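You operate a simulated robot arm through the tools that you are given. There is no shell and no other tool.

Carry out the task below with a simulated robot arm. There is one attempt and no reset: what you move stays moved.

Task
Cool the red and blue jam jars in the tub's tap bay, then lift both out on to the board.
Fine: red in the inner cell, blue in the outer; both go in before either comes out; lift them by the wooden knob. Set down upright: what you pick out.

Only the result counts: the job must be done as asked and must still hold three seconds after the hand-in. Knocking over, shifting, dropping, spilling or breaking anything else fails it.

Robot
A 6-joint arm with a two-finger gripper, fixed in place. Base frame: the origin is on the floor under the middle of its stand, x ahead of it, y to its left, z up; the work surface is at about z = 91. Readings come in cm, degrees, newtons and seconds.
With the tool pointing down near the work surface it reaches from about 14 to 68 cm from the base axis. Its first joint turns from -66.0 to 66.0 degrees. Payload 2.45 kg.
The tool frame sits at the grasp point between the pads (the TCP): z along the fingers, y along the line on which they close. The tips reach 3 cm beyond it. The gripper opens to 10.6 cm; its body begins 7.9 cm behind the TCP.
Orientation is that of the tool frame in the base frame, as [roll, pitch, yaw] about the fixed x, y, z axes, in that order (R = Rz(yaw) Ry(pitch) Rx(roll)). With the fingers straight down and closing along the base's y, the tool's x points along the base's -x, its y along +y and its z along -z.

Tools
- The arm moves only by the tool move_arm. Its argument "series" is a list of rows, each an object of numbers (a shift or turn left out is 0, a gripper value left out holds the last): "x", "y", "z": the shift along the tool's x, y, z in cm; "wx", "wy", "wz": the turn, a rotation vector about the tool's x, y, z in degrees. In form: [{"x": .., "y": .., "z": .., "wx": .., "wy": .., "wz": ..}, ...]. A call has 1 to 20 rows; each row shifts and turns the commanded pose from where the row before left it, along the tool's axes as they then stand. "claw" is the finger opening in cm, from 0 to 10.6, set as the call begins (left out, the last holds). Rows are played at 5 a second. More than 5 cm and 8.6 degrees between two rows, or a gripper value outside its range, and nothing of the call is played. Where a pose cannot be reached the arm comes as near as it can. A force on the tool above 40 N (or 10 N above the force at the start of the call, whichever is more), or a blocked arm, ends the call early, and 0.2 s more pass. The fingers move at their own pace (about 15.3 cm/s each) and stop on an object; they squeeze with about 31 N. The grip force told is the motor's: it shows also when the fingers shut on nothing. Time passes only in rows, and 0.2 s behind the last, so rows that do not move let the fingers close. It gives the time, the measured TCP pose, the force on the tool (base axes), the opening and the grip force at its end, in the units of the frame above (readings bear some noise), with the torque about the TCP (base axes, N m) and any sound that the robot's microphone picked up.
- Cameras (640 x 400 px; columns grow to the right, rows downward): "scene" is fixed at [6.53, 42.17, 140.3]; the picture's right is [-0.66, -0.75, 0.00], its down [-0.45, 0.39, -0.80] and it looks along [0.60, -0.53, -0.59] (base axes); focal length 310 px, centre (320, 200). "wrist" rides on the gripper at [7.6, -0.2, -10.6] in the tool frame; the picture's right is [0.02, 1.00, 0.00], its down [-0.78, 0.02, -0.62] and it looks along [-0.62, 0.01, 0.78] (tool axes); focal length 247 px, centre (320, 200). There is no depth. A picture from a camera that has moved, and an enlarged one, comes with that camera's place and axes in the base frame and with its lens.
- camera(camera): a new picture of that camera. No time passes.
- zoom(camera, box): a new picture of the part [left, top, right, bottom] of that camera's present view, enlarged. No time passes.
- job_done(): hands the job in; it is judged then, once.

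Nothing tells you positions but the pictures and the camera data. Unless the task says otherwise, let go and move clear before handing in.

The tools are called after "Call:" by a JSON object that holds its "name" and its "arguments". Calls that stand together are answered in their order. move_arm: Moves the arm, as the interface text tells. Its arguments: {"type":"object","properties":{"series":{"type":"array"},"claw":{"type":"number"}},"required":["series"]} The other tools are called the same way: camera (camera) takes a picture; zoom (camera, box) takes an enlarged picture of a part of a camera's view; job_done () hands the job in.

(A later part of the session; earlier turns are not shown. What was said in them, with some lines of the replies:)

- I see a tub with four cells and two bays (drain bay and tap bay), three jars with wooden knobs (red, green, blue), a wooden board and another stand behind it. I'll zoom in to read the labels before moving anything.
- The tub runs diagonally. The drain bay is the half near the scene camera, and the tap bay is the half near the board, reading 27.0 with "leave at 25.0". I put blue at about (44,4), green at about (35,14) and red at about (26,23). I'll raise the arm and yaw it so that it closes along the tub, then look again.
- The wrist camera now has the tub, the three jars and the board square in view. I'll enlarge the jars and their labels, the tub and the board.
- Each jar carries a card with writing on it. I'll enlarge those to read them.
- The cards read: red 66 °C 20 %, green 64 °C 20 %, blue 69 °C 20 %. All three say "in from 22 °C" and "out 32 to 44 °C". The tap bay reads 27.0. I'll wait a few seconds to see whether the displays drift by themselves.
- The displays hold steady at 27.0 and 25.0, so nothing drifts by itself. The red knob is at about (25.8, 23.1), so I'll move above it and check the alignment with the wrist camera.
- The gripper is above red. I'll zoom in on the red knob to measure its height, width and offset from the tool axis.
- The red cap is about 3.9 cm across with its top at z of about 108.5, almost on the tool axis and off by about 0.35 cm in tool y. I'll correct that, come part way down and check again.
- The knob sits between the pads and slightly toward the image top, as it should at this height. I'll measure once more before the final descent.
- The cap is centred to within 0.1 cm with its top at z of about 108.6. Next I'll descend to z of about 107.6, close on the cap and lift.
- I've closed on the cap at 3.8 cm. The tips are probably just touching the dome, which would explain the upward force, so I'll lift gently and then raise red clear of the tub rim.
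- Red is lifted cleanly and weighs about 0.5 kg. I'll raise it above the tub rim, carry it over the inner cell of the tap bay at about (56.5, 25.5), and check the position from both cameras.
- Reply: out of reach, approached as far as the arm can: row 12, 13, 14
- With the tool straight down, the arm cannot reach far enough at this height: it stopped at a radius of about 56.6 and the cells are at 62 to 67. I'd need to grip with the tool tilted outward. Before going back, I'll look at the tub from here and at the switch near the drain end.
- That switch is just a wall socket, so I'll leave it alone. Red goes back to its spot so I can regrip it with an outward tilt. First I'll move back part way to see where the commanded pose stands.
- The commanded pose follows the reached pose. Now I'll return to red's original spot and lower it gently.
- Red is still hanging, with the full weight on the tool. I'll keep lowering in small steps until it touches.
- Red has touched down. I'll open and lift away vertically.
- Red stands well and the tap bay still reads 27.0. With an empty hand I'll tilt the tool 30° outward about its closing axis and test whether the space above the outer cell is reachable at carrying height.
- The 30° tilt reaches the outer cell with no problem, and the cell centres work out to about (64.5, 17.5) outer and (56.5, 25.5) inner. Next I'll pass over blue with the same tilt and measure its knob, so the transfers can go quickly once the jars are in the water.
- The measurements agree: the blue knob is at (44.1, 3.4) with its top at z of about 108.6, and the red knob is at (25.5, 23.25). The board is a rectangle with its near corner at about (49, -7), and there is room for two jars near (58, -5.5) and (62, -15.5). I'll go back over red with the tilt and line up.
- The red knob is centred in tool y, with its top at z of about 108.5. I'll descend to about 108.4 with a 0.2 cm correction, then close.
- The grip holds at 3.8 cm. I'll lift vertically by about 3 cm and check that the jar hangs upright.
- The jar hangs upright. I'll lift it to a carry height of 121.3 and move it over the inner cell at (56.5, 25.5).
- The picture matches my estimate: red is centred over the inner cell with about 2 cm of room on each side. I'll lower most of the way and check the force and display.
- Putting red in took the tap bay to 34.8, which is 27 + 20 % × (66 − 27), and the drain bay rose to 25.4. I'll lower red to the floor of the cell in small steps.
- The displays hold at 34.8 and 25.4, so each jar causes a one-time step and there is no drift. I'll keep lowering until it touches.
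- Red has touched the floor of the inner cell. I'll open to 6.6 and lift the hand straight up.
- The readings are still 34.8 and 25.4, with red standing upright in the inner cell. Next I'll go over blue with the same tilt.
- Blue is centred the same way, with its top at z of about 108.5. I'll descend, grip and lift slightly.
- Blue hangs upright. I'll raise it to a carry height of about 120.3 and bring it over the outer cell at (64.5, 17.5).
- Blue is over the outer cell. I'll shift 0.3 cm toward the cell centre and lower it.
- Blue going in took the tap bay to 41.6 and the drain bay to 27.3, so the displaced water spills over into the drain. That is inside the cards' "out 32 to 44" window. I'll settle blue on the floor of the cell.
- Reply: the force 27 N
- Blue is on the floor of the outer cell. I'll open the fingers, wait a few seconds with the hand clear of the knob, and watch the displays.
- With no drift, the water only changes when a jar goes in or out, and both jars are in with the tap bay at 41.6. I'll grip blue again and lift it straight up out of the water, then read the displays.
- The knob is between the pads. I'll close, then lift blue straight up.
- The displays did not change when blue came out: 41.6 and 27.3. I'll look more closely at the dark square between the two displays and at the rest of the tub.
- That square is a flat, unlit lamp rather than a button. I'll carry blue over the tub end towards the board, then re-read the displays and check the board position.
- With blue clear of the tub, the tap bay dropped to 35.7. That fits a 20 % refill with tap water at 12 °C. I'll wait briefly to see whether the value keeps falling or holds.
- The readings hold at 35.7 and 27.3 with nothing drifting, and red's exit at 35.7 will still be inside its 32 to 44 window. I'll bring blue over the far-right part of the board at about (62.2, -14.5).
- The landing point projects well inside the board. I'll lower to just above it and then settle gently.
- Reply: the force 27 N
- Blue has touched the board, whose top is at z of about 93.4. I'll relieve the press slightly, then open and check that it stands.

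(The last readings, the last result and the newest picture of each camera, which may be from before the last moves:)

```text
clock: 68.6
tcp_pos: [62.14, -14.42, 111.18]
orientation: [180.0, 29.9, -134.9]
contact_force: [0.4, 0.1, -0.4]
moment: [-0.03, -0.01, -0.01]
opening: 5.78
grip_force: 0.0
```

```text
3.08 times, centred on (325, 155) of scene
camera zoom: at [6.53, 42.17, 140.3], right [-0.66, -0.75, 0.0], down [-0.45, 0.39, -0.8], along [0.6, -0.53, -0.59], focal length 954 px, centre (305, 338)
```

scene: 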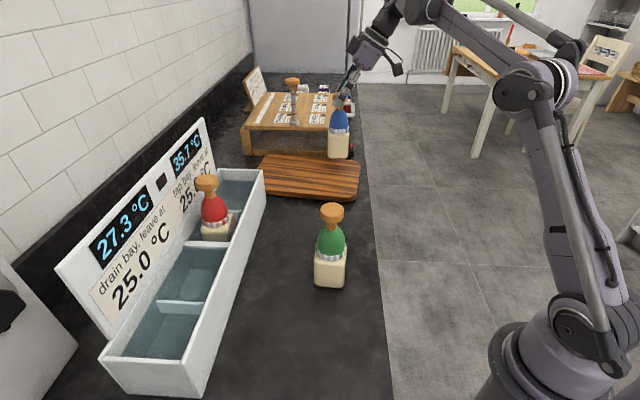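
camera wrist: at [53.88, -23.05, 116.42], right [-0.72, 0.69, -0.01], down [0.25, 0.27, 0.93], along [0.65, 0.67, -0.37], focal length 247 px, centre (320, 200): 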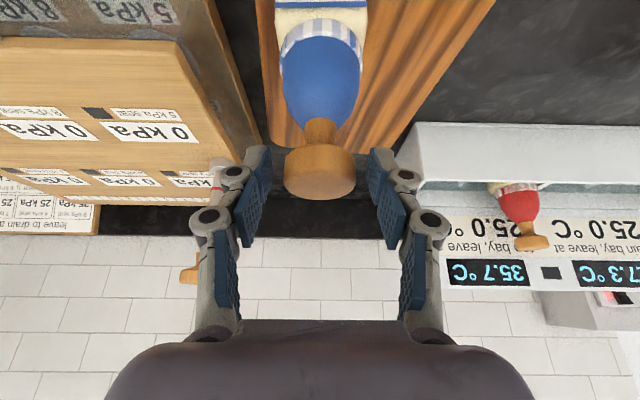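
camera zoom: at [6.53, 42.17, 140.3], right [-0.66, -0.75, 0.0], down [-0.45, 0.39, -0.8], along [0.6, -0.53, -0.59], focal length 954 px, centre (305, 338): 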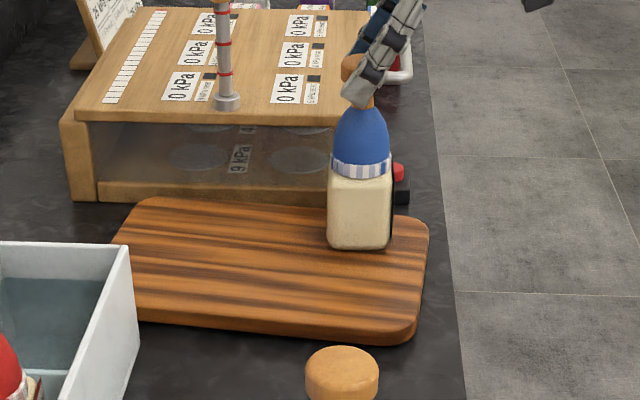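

Blue is standing upright and released on the board. I'll lift the hand clear and travel back over red.

Call:
{"name": "move_arm", "arguments": {"series": [{"x": -0.5, "z": -0.866}, {"x": -1.25, "z": -2.165}, {"x": -1.25, "z": -2.165}, {"x": -0.95, "y": 1.46, "z": 0.55}, {"x": -1.905, "y": 2.93, "z": 1.1}, {"x": -1.905, "y": 2.93, "z": 1.1}, {"x": -1.905, "y": 2.93, "z": 1.1}, {"x": -1.905, "y": 2.93, "z": 1.1}, {"x": -1.905, "y": 2.93, "z": 1.1}, {"x": -1.905, "y": 2.93, "z": 1.1}, {"x": -1.905, "y": 2.93, "z": 1.1}, {"x": -1.905, "y": 2.93, "z": 1.1}, {"x": -1.905, "y": 2.93, "z": 1.1}, {"x": -1.905, "y": 2.93, "z": 1.1}, {"x": -0.95, "y": 1.46, "z": 0.55}, {}], "claw": 6.6}}

Call:
{"name": "camera", "arguments": {"camera": "wrist"}}

Call:
{"name": "camera", "arguments": {"camera": "scene"}}

```text
clock: 72.0
tcp_pos: [56.62, 25.64, 116.99]
orientation: [-180.0, 30.1, -135.1]
contact_force: [-0.2, 0.9, -0.1]
moment: [0.02, 0.02, 0.02]
opening: 6.58
grip_force: 0.1
```

```text
taken
camera wrist: at [48.26, 17.07, 122.34], right [-0.72, 0.69, -0.01], down [0.25, 0.27, 0.93], along [0.65, 0.67, -0.37], focal length 247 px, centre (320, 200)
```

wrist: 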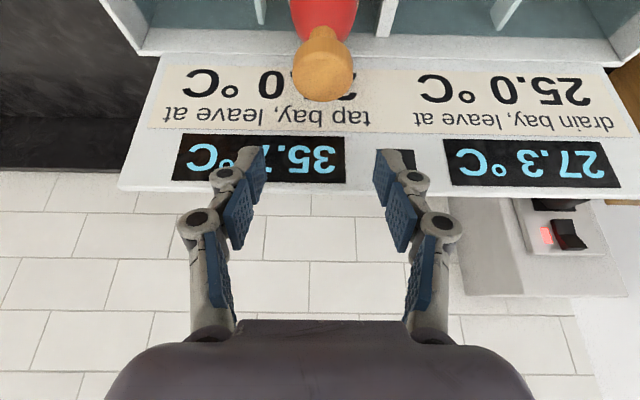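

```text
taken
```

scene: 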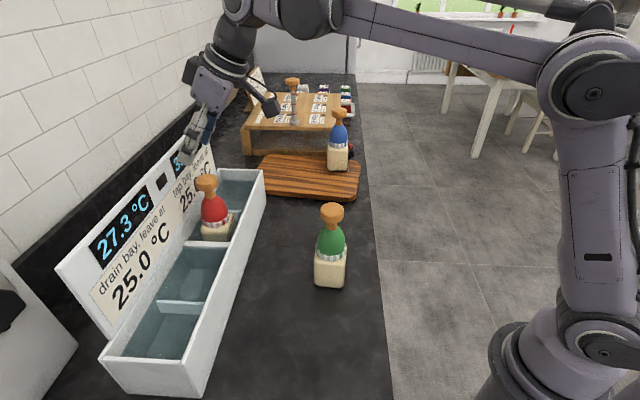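

Blue stands on the board, and red waits in the inner cell with the tap bay at 35.7, inside its window. I'll come part way down on the red knob and check the alignment.

Call:
{"name": "move_arm", "arguments": {"series": [{"x": 0.96, "z": 1.47}, {"x": 0.96, "z": 1.46}, {}]}}

Call:
{"name": "zoom", "arguments": {"camera": "wrist", "box": [260, 60, 380, 160]}}

```text
clock: 72.8
tcp_pos: [56.49, 25.3, 113.55]
orientation: [-180.0, 30.0, -135.0]
contact_force: [-0.3, 0.4, -0.3]
moment: [-0.01, -0.01, -0.01]
opening: 6.62
grip_force: 0.1
```

```text
4.00 times, centred on (320, 110) of wrist
camera zoom: at [48.09, 16.78, 118.88], right [-0.72, 0.69, -0.01], down [0.25, 0.27, 0.93], along [0.65, 0.67, -0.37], focal length 988 px, centre (320, 560)
```

zoom: 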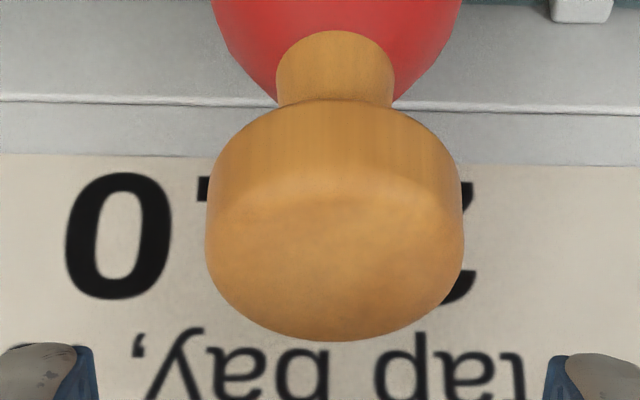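

Alignment is within 0.1 cm. I'll descend, grip the knob and lift red straight out.

Call:
{"name": "move_arm", "arguments": {"series": [{"x": 1.06, "y": 0.08, "z": 1.84}, {"x": 1.03, "z": 1.84}, {}]}}

Call:
{"name": "move_arm", "arguments": {"series": [{}, {}, {}], "claw": 0}}

Call:
{"name": "move_arm", "arguments": {"series": [{"x": -0.25, "z": -0.433}, {"x": -0.5, "z": -0.866}, {}]}}

Call:
{"name": "camera", "arguments": {"camera": "wrist"}}

Call:
{"name": "zoom", "arguments": {"camera": "scene", "box": [80, 80, 290, 300]}}

```text
clock: 73.6
tcp_pos: [56.45, 25.58, 109.25]
orientation: [-180.0, 30.0, -134.9]
contact_force: [0.2, 0.2, 0.0]
moment: [-0.02, -0.01, -0.01]
opening: 6.63
grip_force: 0.1
```

```text
clock: 74.4
tcp_pos: [56.47, 25.53, 109.25]
orientation: [179.9, 30.2, -135.0]
contact_force: [-3.1, -0.7, 4.2]
moment: [0.04, 0.01, 0.01]
opening: 3.82
grip_force: 30.9
```

```text
clock: 75.2
tcp_pos: [56.34, 25.34, 110.65]
orientation: [-180.0, 30.0, -135.0]
contact_force: [-0.3, 0.6, -5.5]
moment: [-0.01, 0.0, -0.01]
opening: 3.81
grip_force: 30.4
```

```text
taken
camera wrist: at [48.02, 16.78, 116.11], right [-0.72, 0.69, -0.01], down [0.25, 0.27, 0.93], along [0.65, 0.67, -0.37], focal length 247 px, centre (320, 200)
```

wrist: 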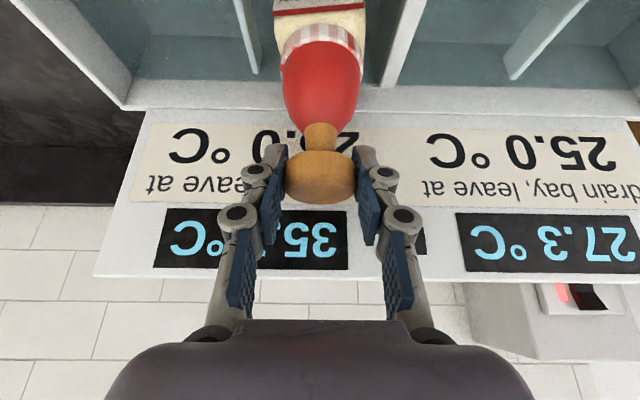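

```text
1.82 times, centred on (185, 190) of scene
camera zoom: at [6.54, 42.17, 140.3], right [-0.66, -0.75, 0.0], down [-0.45, 0.39, -0.8], along [0.6, -0.53, -0.59], focal length 564 px, centre (566, 218)
```

zoom: 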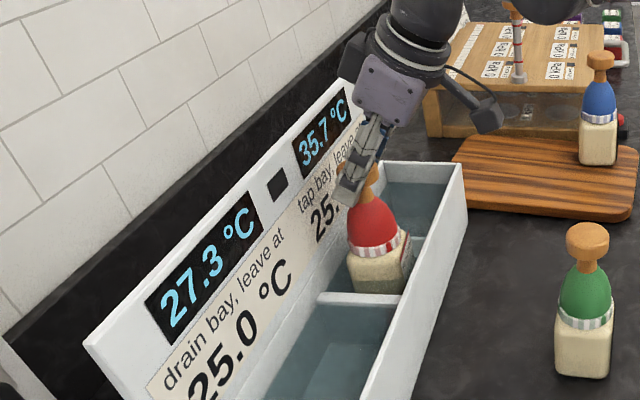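

Red is gripped and hanging, still inside the cell at 35.7. I'll lift it out, clear the tub and look at the displays again.

Call:
{"name": "move_arm", "arguments": {"series": [{"x": -1.0, "z": -1.732}, {"x": -1.25, "z": -2.165}, {"x": -1.35, "z": -2.34}, {"x": -1.35, "z": -2.34}, {}, {"x": 0.72, "y": -1.15, "z": -0.415}, {"x": 1.44, "y": -2.3, "z": -0.83}, {"x": 1.44, "y": -2.3, "z": -0.83}, {"x": 1.44, "y": -2.3, "z": -0.83}, {"x": 1.44, "y": -2.3, "z": -0.83}, {"x": 1.44, "y": -2.3, "z": -0.83}, {"x": 1.44, "y": -2.3, "z": -0.83}, {"x": 1.44, "y": -2.3, "z": -0.83}, {"x": 0.72, "y": -1.15, "z": -0.415}, {}, {}]}}

Call:
{"name": "camera", "arguments": {"camera": "wrist"}}

Call:
{"name": "camera", "arguments": {"camera": "scene"}}

Call:
{"name": "zoom", "arguments": {"camera": "scene", "box": [80, 80, 380, 270]}}

```text
clock: 78.6
tcp_pos: [60.0, 2.99, 120.8]
orientation: [-179.9, 30.0, -134.9]
contact_force: [0.6, -0.3, -5.7]
moment: [-0.02, 0.05, 0.0]
opening: 3.81
grip_force: 30.4
```

```text
taken
camera wrist: at [51.61, -5.56, 126.15], right [-0.72, 0.69, -0.01], down [0.25, 0.27, 0.93], along [0.65, 0.67, -0.37], focal length 247 px, centre (320, 200)
```

wrist: 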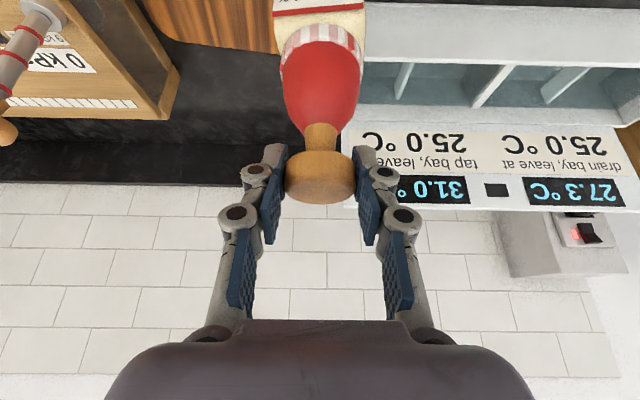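

```text
taken
```

scene: 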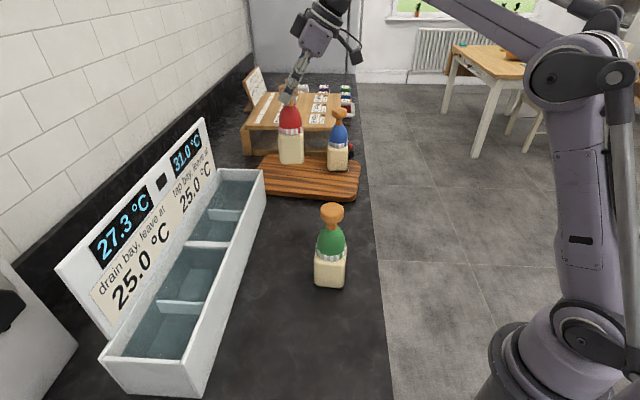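

```text
2.11 times, centred on (230, 175) of scene
camera zoom: at [6.54, 42.17, 140.3], right [-0.66, -0.75, 0.0], down [-0.45, 0.39, -0.8], along [0.6, -0.53, -0.59], focal length 653 px, centre (510, 253)
```

zoom: 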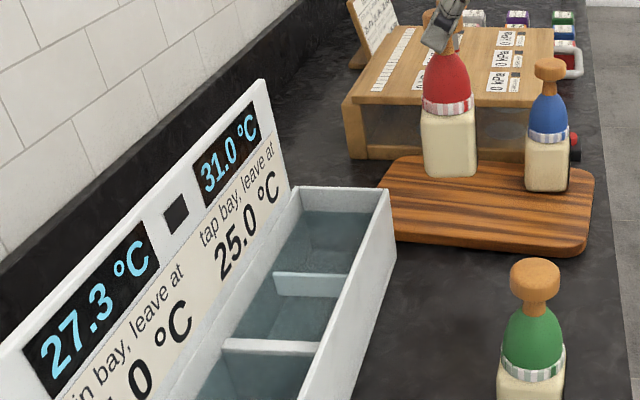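

The tap bay now reads 31.0, exactly as a 20 % top-up at 12 °C would give. I'll bring red over its place on the board at about (59.9, -4.6), 10 cm from blue.

Call:
{"name": "move_arm", "arguments": {"series": [{"x": 1.3, "y": -0.9, "z": 0.39}, {"x": 2.4, "y": -1.7, "z": 0.73}, {"x": 2.4, "y": -1.7, "z": 0.73}, {"x": 1.51, "y": -1.0, "z": 0.45}, {}]}}

Call:
{"name": "zoom", "arguments": {"camera": "scene", "box": [230, 70, 390, 220]}}

Call:
{"name": "camera", "arguments": {"camera": "wrist"}}

```text
clock: 79.8
tcp_pos: [60.01, -4.64, 114.73]
orientation: [-179.9, 30.0, -134.9]
contact_force: [-0.2, -0.3, -5.2]
moment: [-0.01, 0.01, -0.02]
opening: 3.8
grip_force: 31.0
```

```text
2.67 times, centred on (310, 145) of scene
camera zoom: at [6.54, 42.16, 140.3], right [-0.66, -0.75, 0.0], down [-0.45, 0.39, -0.8], along [0.6, -0.53, -0.59], focal length 827 px, centre (347, 347)
```

zoom: 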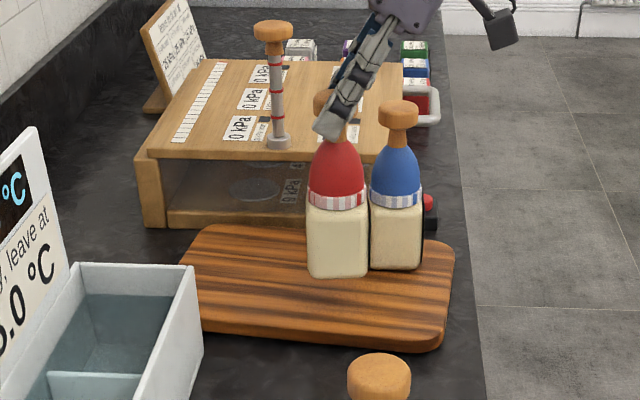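

```text
taken
camera wrist: at [51.66, -13.2, 120.13], right [-0.72, 0.69, -0.01], down [0.25, 0.27, 0.93], along [0.65, 0.67, -0.37], focal length 247 px, centre (320, 200)
```

wrist: 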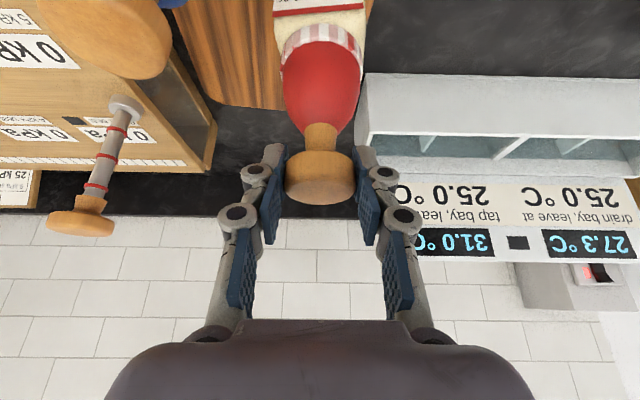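

The landing spot is well within the board and clear of blue. I'll lower to just above the board and then settle it in small steps.

Call:
{"name": "move_arm", "arguments": {"series": [{"x": 0.75, "z": 1.3}, {"x": 0.6, "z": 1.04}, {"x": 0.3, "z": 0.52}, {}]}}

Call:
{"name": "move_arm", "arguments": {"series": [{"x": 0.07, "z": 0.12}, {"x": 0.06, "z": 0.1}, {}]}}

```text
clock: 80.8
tcp_pos: [59.95, -4.53, 111.54]
orientation: [179.9, 30.0, -134.9]
contact_force: [-0.9, -0.5, -5.6]
moment: [-0.01, 0.04, -0.01]
opening: 3.81
grip_force: 31.0
```

```text
clock: 81.6
tcp_pos: [59.83, -4.52, 111.41]
orientation: [-180.0, 30.0, -134.9]
contact_force: [-0.9, 0.4, -4.8]
moment: [-0.01, 0.02, 0.03]
opening: 3.82
grip_force: 31.6
```

Call:
{"name": "move_arm", "arguments": {"series": [{"x": 0.07, "z": 0.12}, {"x": 0.06, "z": 0.1}, {}]}}

```text
clock: 82.4
tcp_pos: [59.88, -4.47, 110.96]
orientation: [180.0, 30.1, -135.0]
contact_force: [0.8, -0.7, -5.5]
moment: [-0.02, 0.01, -0.01]
opening: 3.8
grip_force: 30.9
```

Call:
{"name": "move_arm", "arguments": {"series": [{"x": 0.05, "z": 0.09}, {"x": 0.04, "z": 0.07}, {}]}}

```text
clock: 83.2
tcp_pos: [59.92, -4.38, 110.84]
orientation: [-180.0, 29.9, -134.9]
contact_force: [-0.6, -0.5, -5.5]
moment: [-0.04, 0.03, 0.02]
opening: 3.83
grip_force: 30.9
```

Call:
{"name": "move_arm", "arguments": {"series": [{"x": 0.05, "z": 0.09}, {"x": 0.04, "z": 0.07}, {}]}}

```text
clock: 84.0
tcp_pos: [59.88, -4.45, 110.78]
orientation: [180.0, 30.2, -134.9]
contact_force: [-5.8, -1.9, 20.5]
moment: [-0.15, -0.01, -0.05]
opening: 3.82
grip_force: 30.7
```

Red has touched the board. I'll ease off a touch, open the fingers and check it stands.

Call:
{"name": "move_arm", "arguments": {"series": [{"x": -0.05, "z": -0.09}, {}]}}

Call:
{"name": "move_arm", "arguments": {"series": [{}, {}, {}], "claw": 5.8}}

Call:
{"name": "camera", "arguments": {"camera": "wrist"}}

Call:
{"name": "zoom", "arguments": {"camera": "scene", "box": [230, 70, 390, 220]}}

```text
clock: 84.6
tcp_pos: [59.78, -4.47, 110.72]
orientation: [179.9, 30.2, -134.9]
contact_force: [-5.1, -0.2, 12.7]
moment: [0.15, 0.03, 0.07]
opening: 3.81
grip_force: 30.7
```

```text
clock: 85.4
tcp_pos: [60.02, -4.47, 110.69]
orientation: [180.0, 30.0, -134.8]
contact_force: [-0.2, 0.9, 0.1]
moment: [-0.01, -0.01, -0.01]
opening: 5.81
grip_force: 0.0
```

```text
taken
camera wrist: at [51.6, -13.1, 116.15], right [-0.72, 0.69, -0.01], down [0.25, 0.27, 0.93], along [0.65, 0.67, -0.37], focal length 247 px, centre (320, 200)
```

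wrist: 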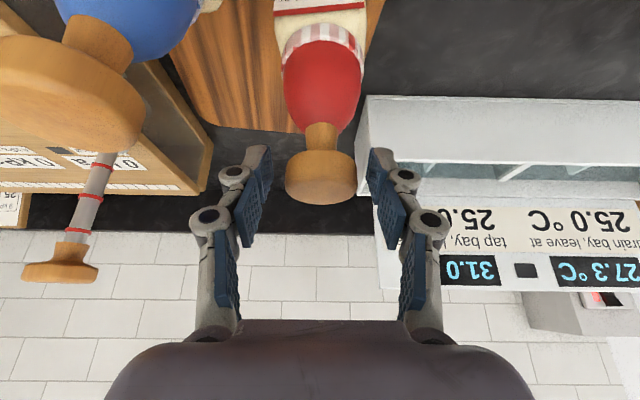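

```text
2.67 times, centred on (310, 145) of scene
camera zoom: at [6.53, 42.17, 140.3], right [-0.66, -0.75, 0.0], down [-0.45, 0.39, -0.8], along [0.6, -0.53, -0.59], focal length 827 px, centre (347, 347)
```

zoom: 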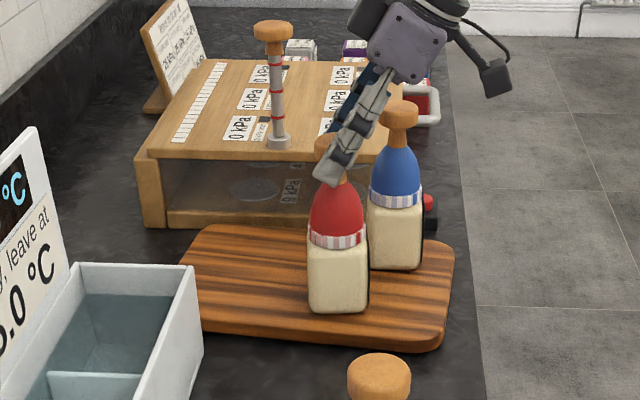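

Both jars stand upright on the board. I'll raise the hand straight up and then draw it back toward the robot, clear of everything.

Call:
{"name": "move_arm", "arguments": {"series": [{"x": -0.5, "z": -0.866}, {"x": -1.25, "z": -2.165}, {"x": -1.5, "z": -2.6}, {"x": -1.0, "z": -1.73}, {}]}}

Call:
{"name": "move_arm", "arguments": {"series": [{"x": 2.6, "z": -1.5}, {"x": 2.6, "z": -1.5}, {"x": 2.6, "z": -1.5}, {"x": 2.6, "z": -1.5}, {"x": 2.6, "z": -1.5}, {}]}}

Call:
{"name": "camera", "arguments": {"camera": "scene"}}

Call:
{"name": "camera", "arguments": {"camera": "wrist"}}

Call:
{"name": "zoom", "arguments": {"camera": "scene", "box": [80, 80, 380, 270]}}

```text
clock: 86.6
tcp_pos: [59.9, -4.48, 119.25]
orientation: [180.0, 30.0, -134.9]
contact_force: [-0.5, -0.2, -1.0]
moment: [0.0, -0.01, 0.0]
opening: 5.81
grip_force: 0.0
```

```text
clock: 88.0
tcp_pos: [49.29, -15.07, 119.31]
orientation: [-180.0, 30.1, -134.9]
contact_force: [0.3, -0.7, -0.4]
moment: [0.01, -0.02, -0.02]
opening: 5.81
grip_force: 0.2
```

```text
taken
```

scene: 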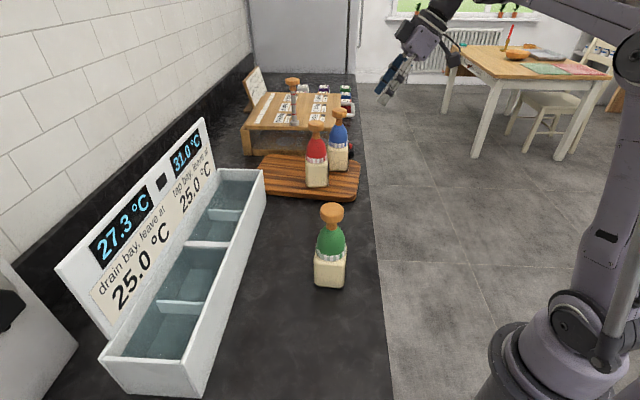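

```text
taken
camera wrist: at [40.86, -23.76, 124.68], right [-0.72, 0.69, -0.01], down [0.25, 0.27, 0.93], along [0.65, 0.67, -0.37], focal length 247 px, centre (320, 200)
```

wrist: 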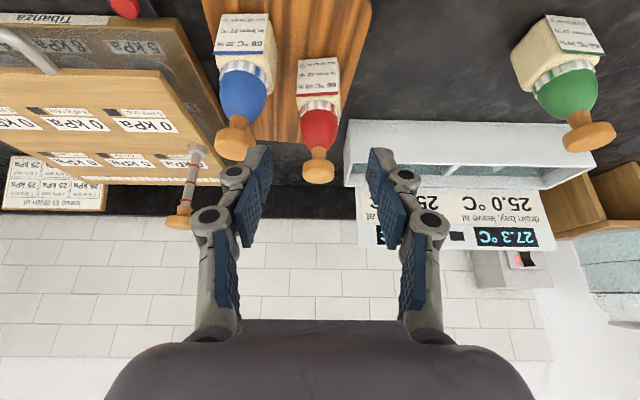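

```text
2.11 times, centred on (230, 175) of scene
camera zoom: at [6.53, 42.16, 140.3], right [-0.66, -0.75, 0.0], down [-0.45, 0.39, -0.8], along [0.6, -0.53, -0.59], focal length 653 px, centre (510, 253)
```

zoom: 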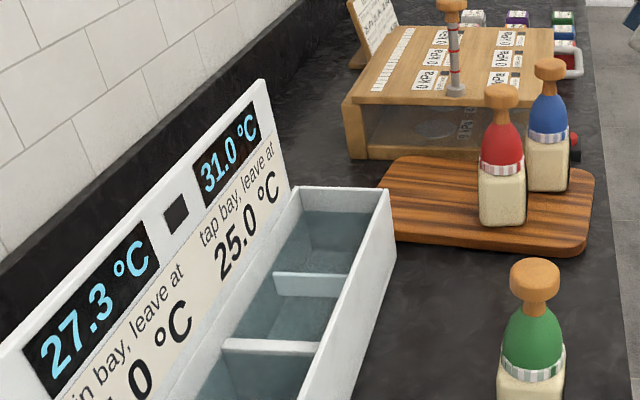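

Both jars are on the board and the hand is clear. I'll read the jar cards again from here, along with the displays and lamp.

Call:
{"name": "zoom", "arguments": {"camera": "wrist", "box": [205, 5, 285, 65]}}

Call:
{"name": "zoom", "arguments": {"camera": "wrist", "box": [285, 45, 355, 105]}}

Call:
{"name": "zoom", "arguments": {"camera": "wrist", "box": [0, 150, 110, 220]}}

Call:
{"name": "zoom", "arguments": {"camera": "wrist", "box": [340, 170, 560, 260]}}

```text
6.67 times, centred on (245, 35) of wrist
camera zoom: at [40.86, -23.76, 124.68], right [-0.72, 0.69, -0.01], down [0.25, 0.27, 0.93], along [0.65, 0.67, -0.37], focal length 1646 px, centre (820, 1300)
```

zoom: 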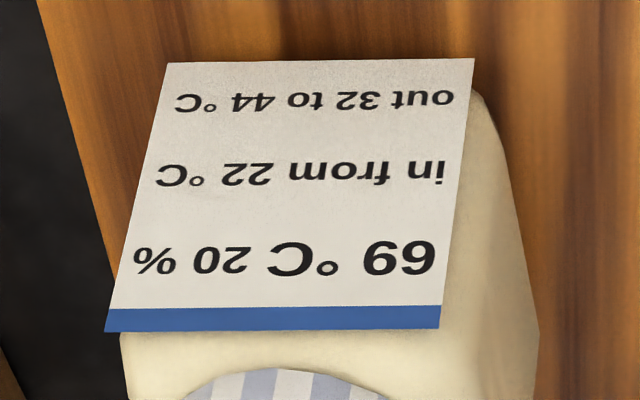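

```text
6.67 times, centred on (320, 75) of wrist
camera zoom: at [40.86, -23.76, 124.68], right [-0.72, 0.69, -0.01], down [0.25, 0.27, 0.93], along [0.65, 0.67, -0.37], focal length 1646 px, centre (320, 1033)
```

zoom: 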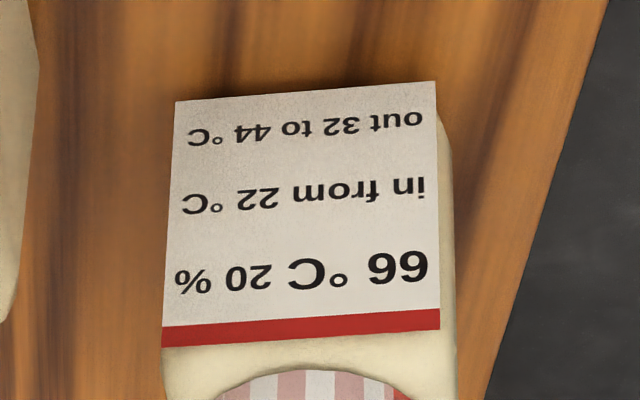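

```text
5.71 times, centred on (55, 185) of wrist
camera zoom: at [40.86, -23.76, 124.68], right [-0.72, 0.69, -0.01], down [0.25, 0.27, 0.93], along [0.65, 0.67, -0.37], focal length 1411 px, centre (1834, 286)
```

zoom: 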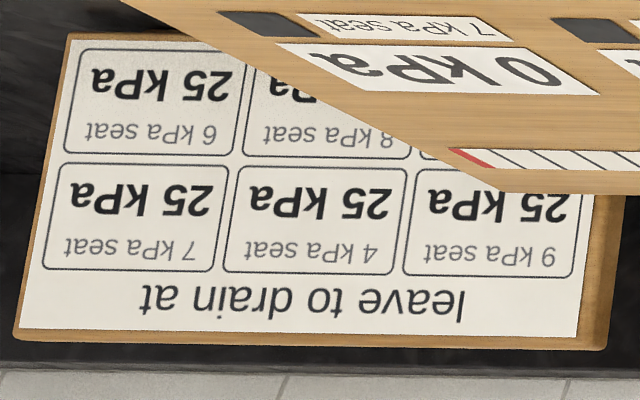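

```text
2.91 times, centred on (450, 215) of wrist
camera zoom: at [40.86, -23.76, 124.68], right [-0.72, 0.69, -0.01], down [0.25, 0.27, 0.93], along [0.65, 0.67, -0.37], focal length 718 px, centre (-58, 156)
```

zoom: 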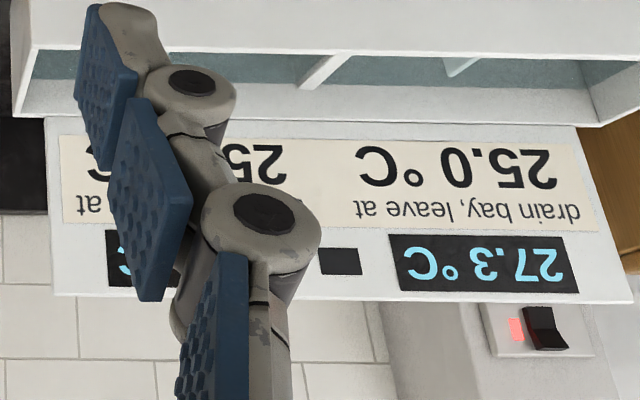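

Red and blue stand upright and released on the board. They went in at 27.0 and 34.8 (the cards say from 22), and came out at 41.6 and 35.7 (the cards say 32 to 44). Green and everything else is untouched and the hand is clear. The bays now read 31.0 and 27.3 against the printed "leave at 25.0". Only dipping jars again would change those readings, and that would break the cards' limits, so I'm handing in.

Call:
{"name": "job_done", "arguments": {}}

```text
The job is handed in.
```

Red and blue are both cooled and standing upright on the board. However, the tub's two bays did not end at the 25.0 °C printed on its panel. The job is handed in, and I don't have the verdict.

- **Placement:** red went into the inner cell and blue into the outer. Both were in before either came out, and both were lifted by the wooden knob.
- **Jar card limits:** the cards say in from 22 °C and out at 32 to 44 °C. All four moves were within that:

| Jar | Tap bay reading going in | Tap bay reading coming out |
|---|---|---|
| Red | 27.0 °C | 35.7 °C |
| Blue | 34.8 °C | 41.6 °C |

- **Tub temperatures:** the tap bay reads 31.0 °C and the drain bay 27.3 °C; both are marked "leave at 25.0 °C". Only putting jars in or taking them out changed the readings. By my reckoning, more dips could not bring both bays to 25.0 °C without breaking the cards' limits, so I left them.
- **Extra handling of red:** I first lifted red with the hand pointing straight down, and the arm couldn't reach the tub that way. I set red back on its own spot and picked it up again with the hand tilted.
- **Everything else:** in the last pictures the green jar and the other items look undisturbed.
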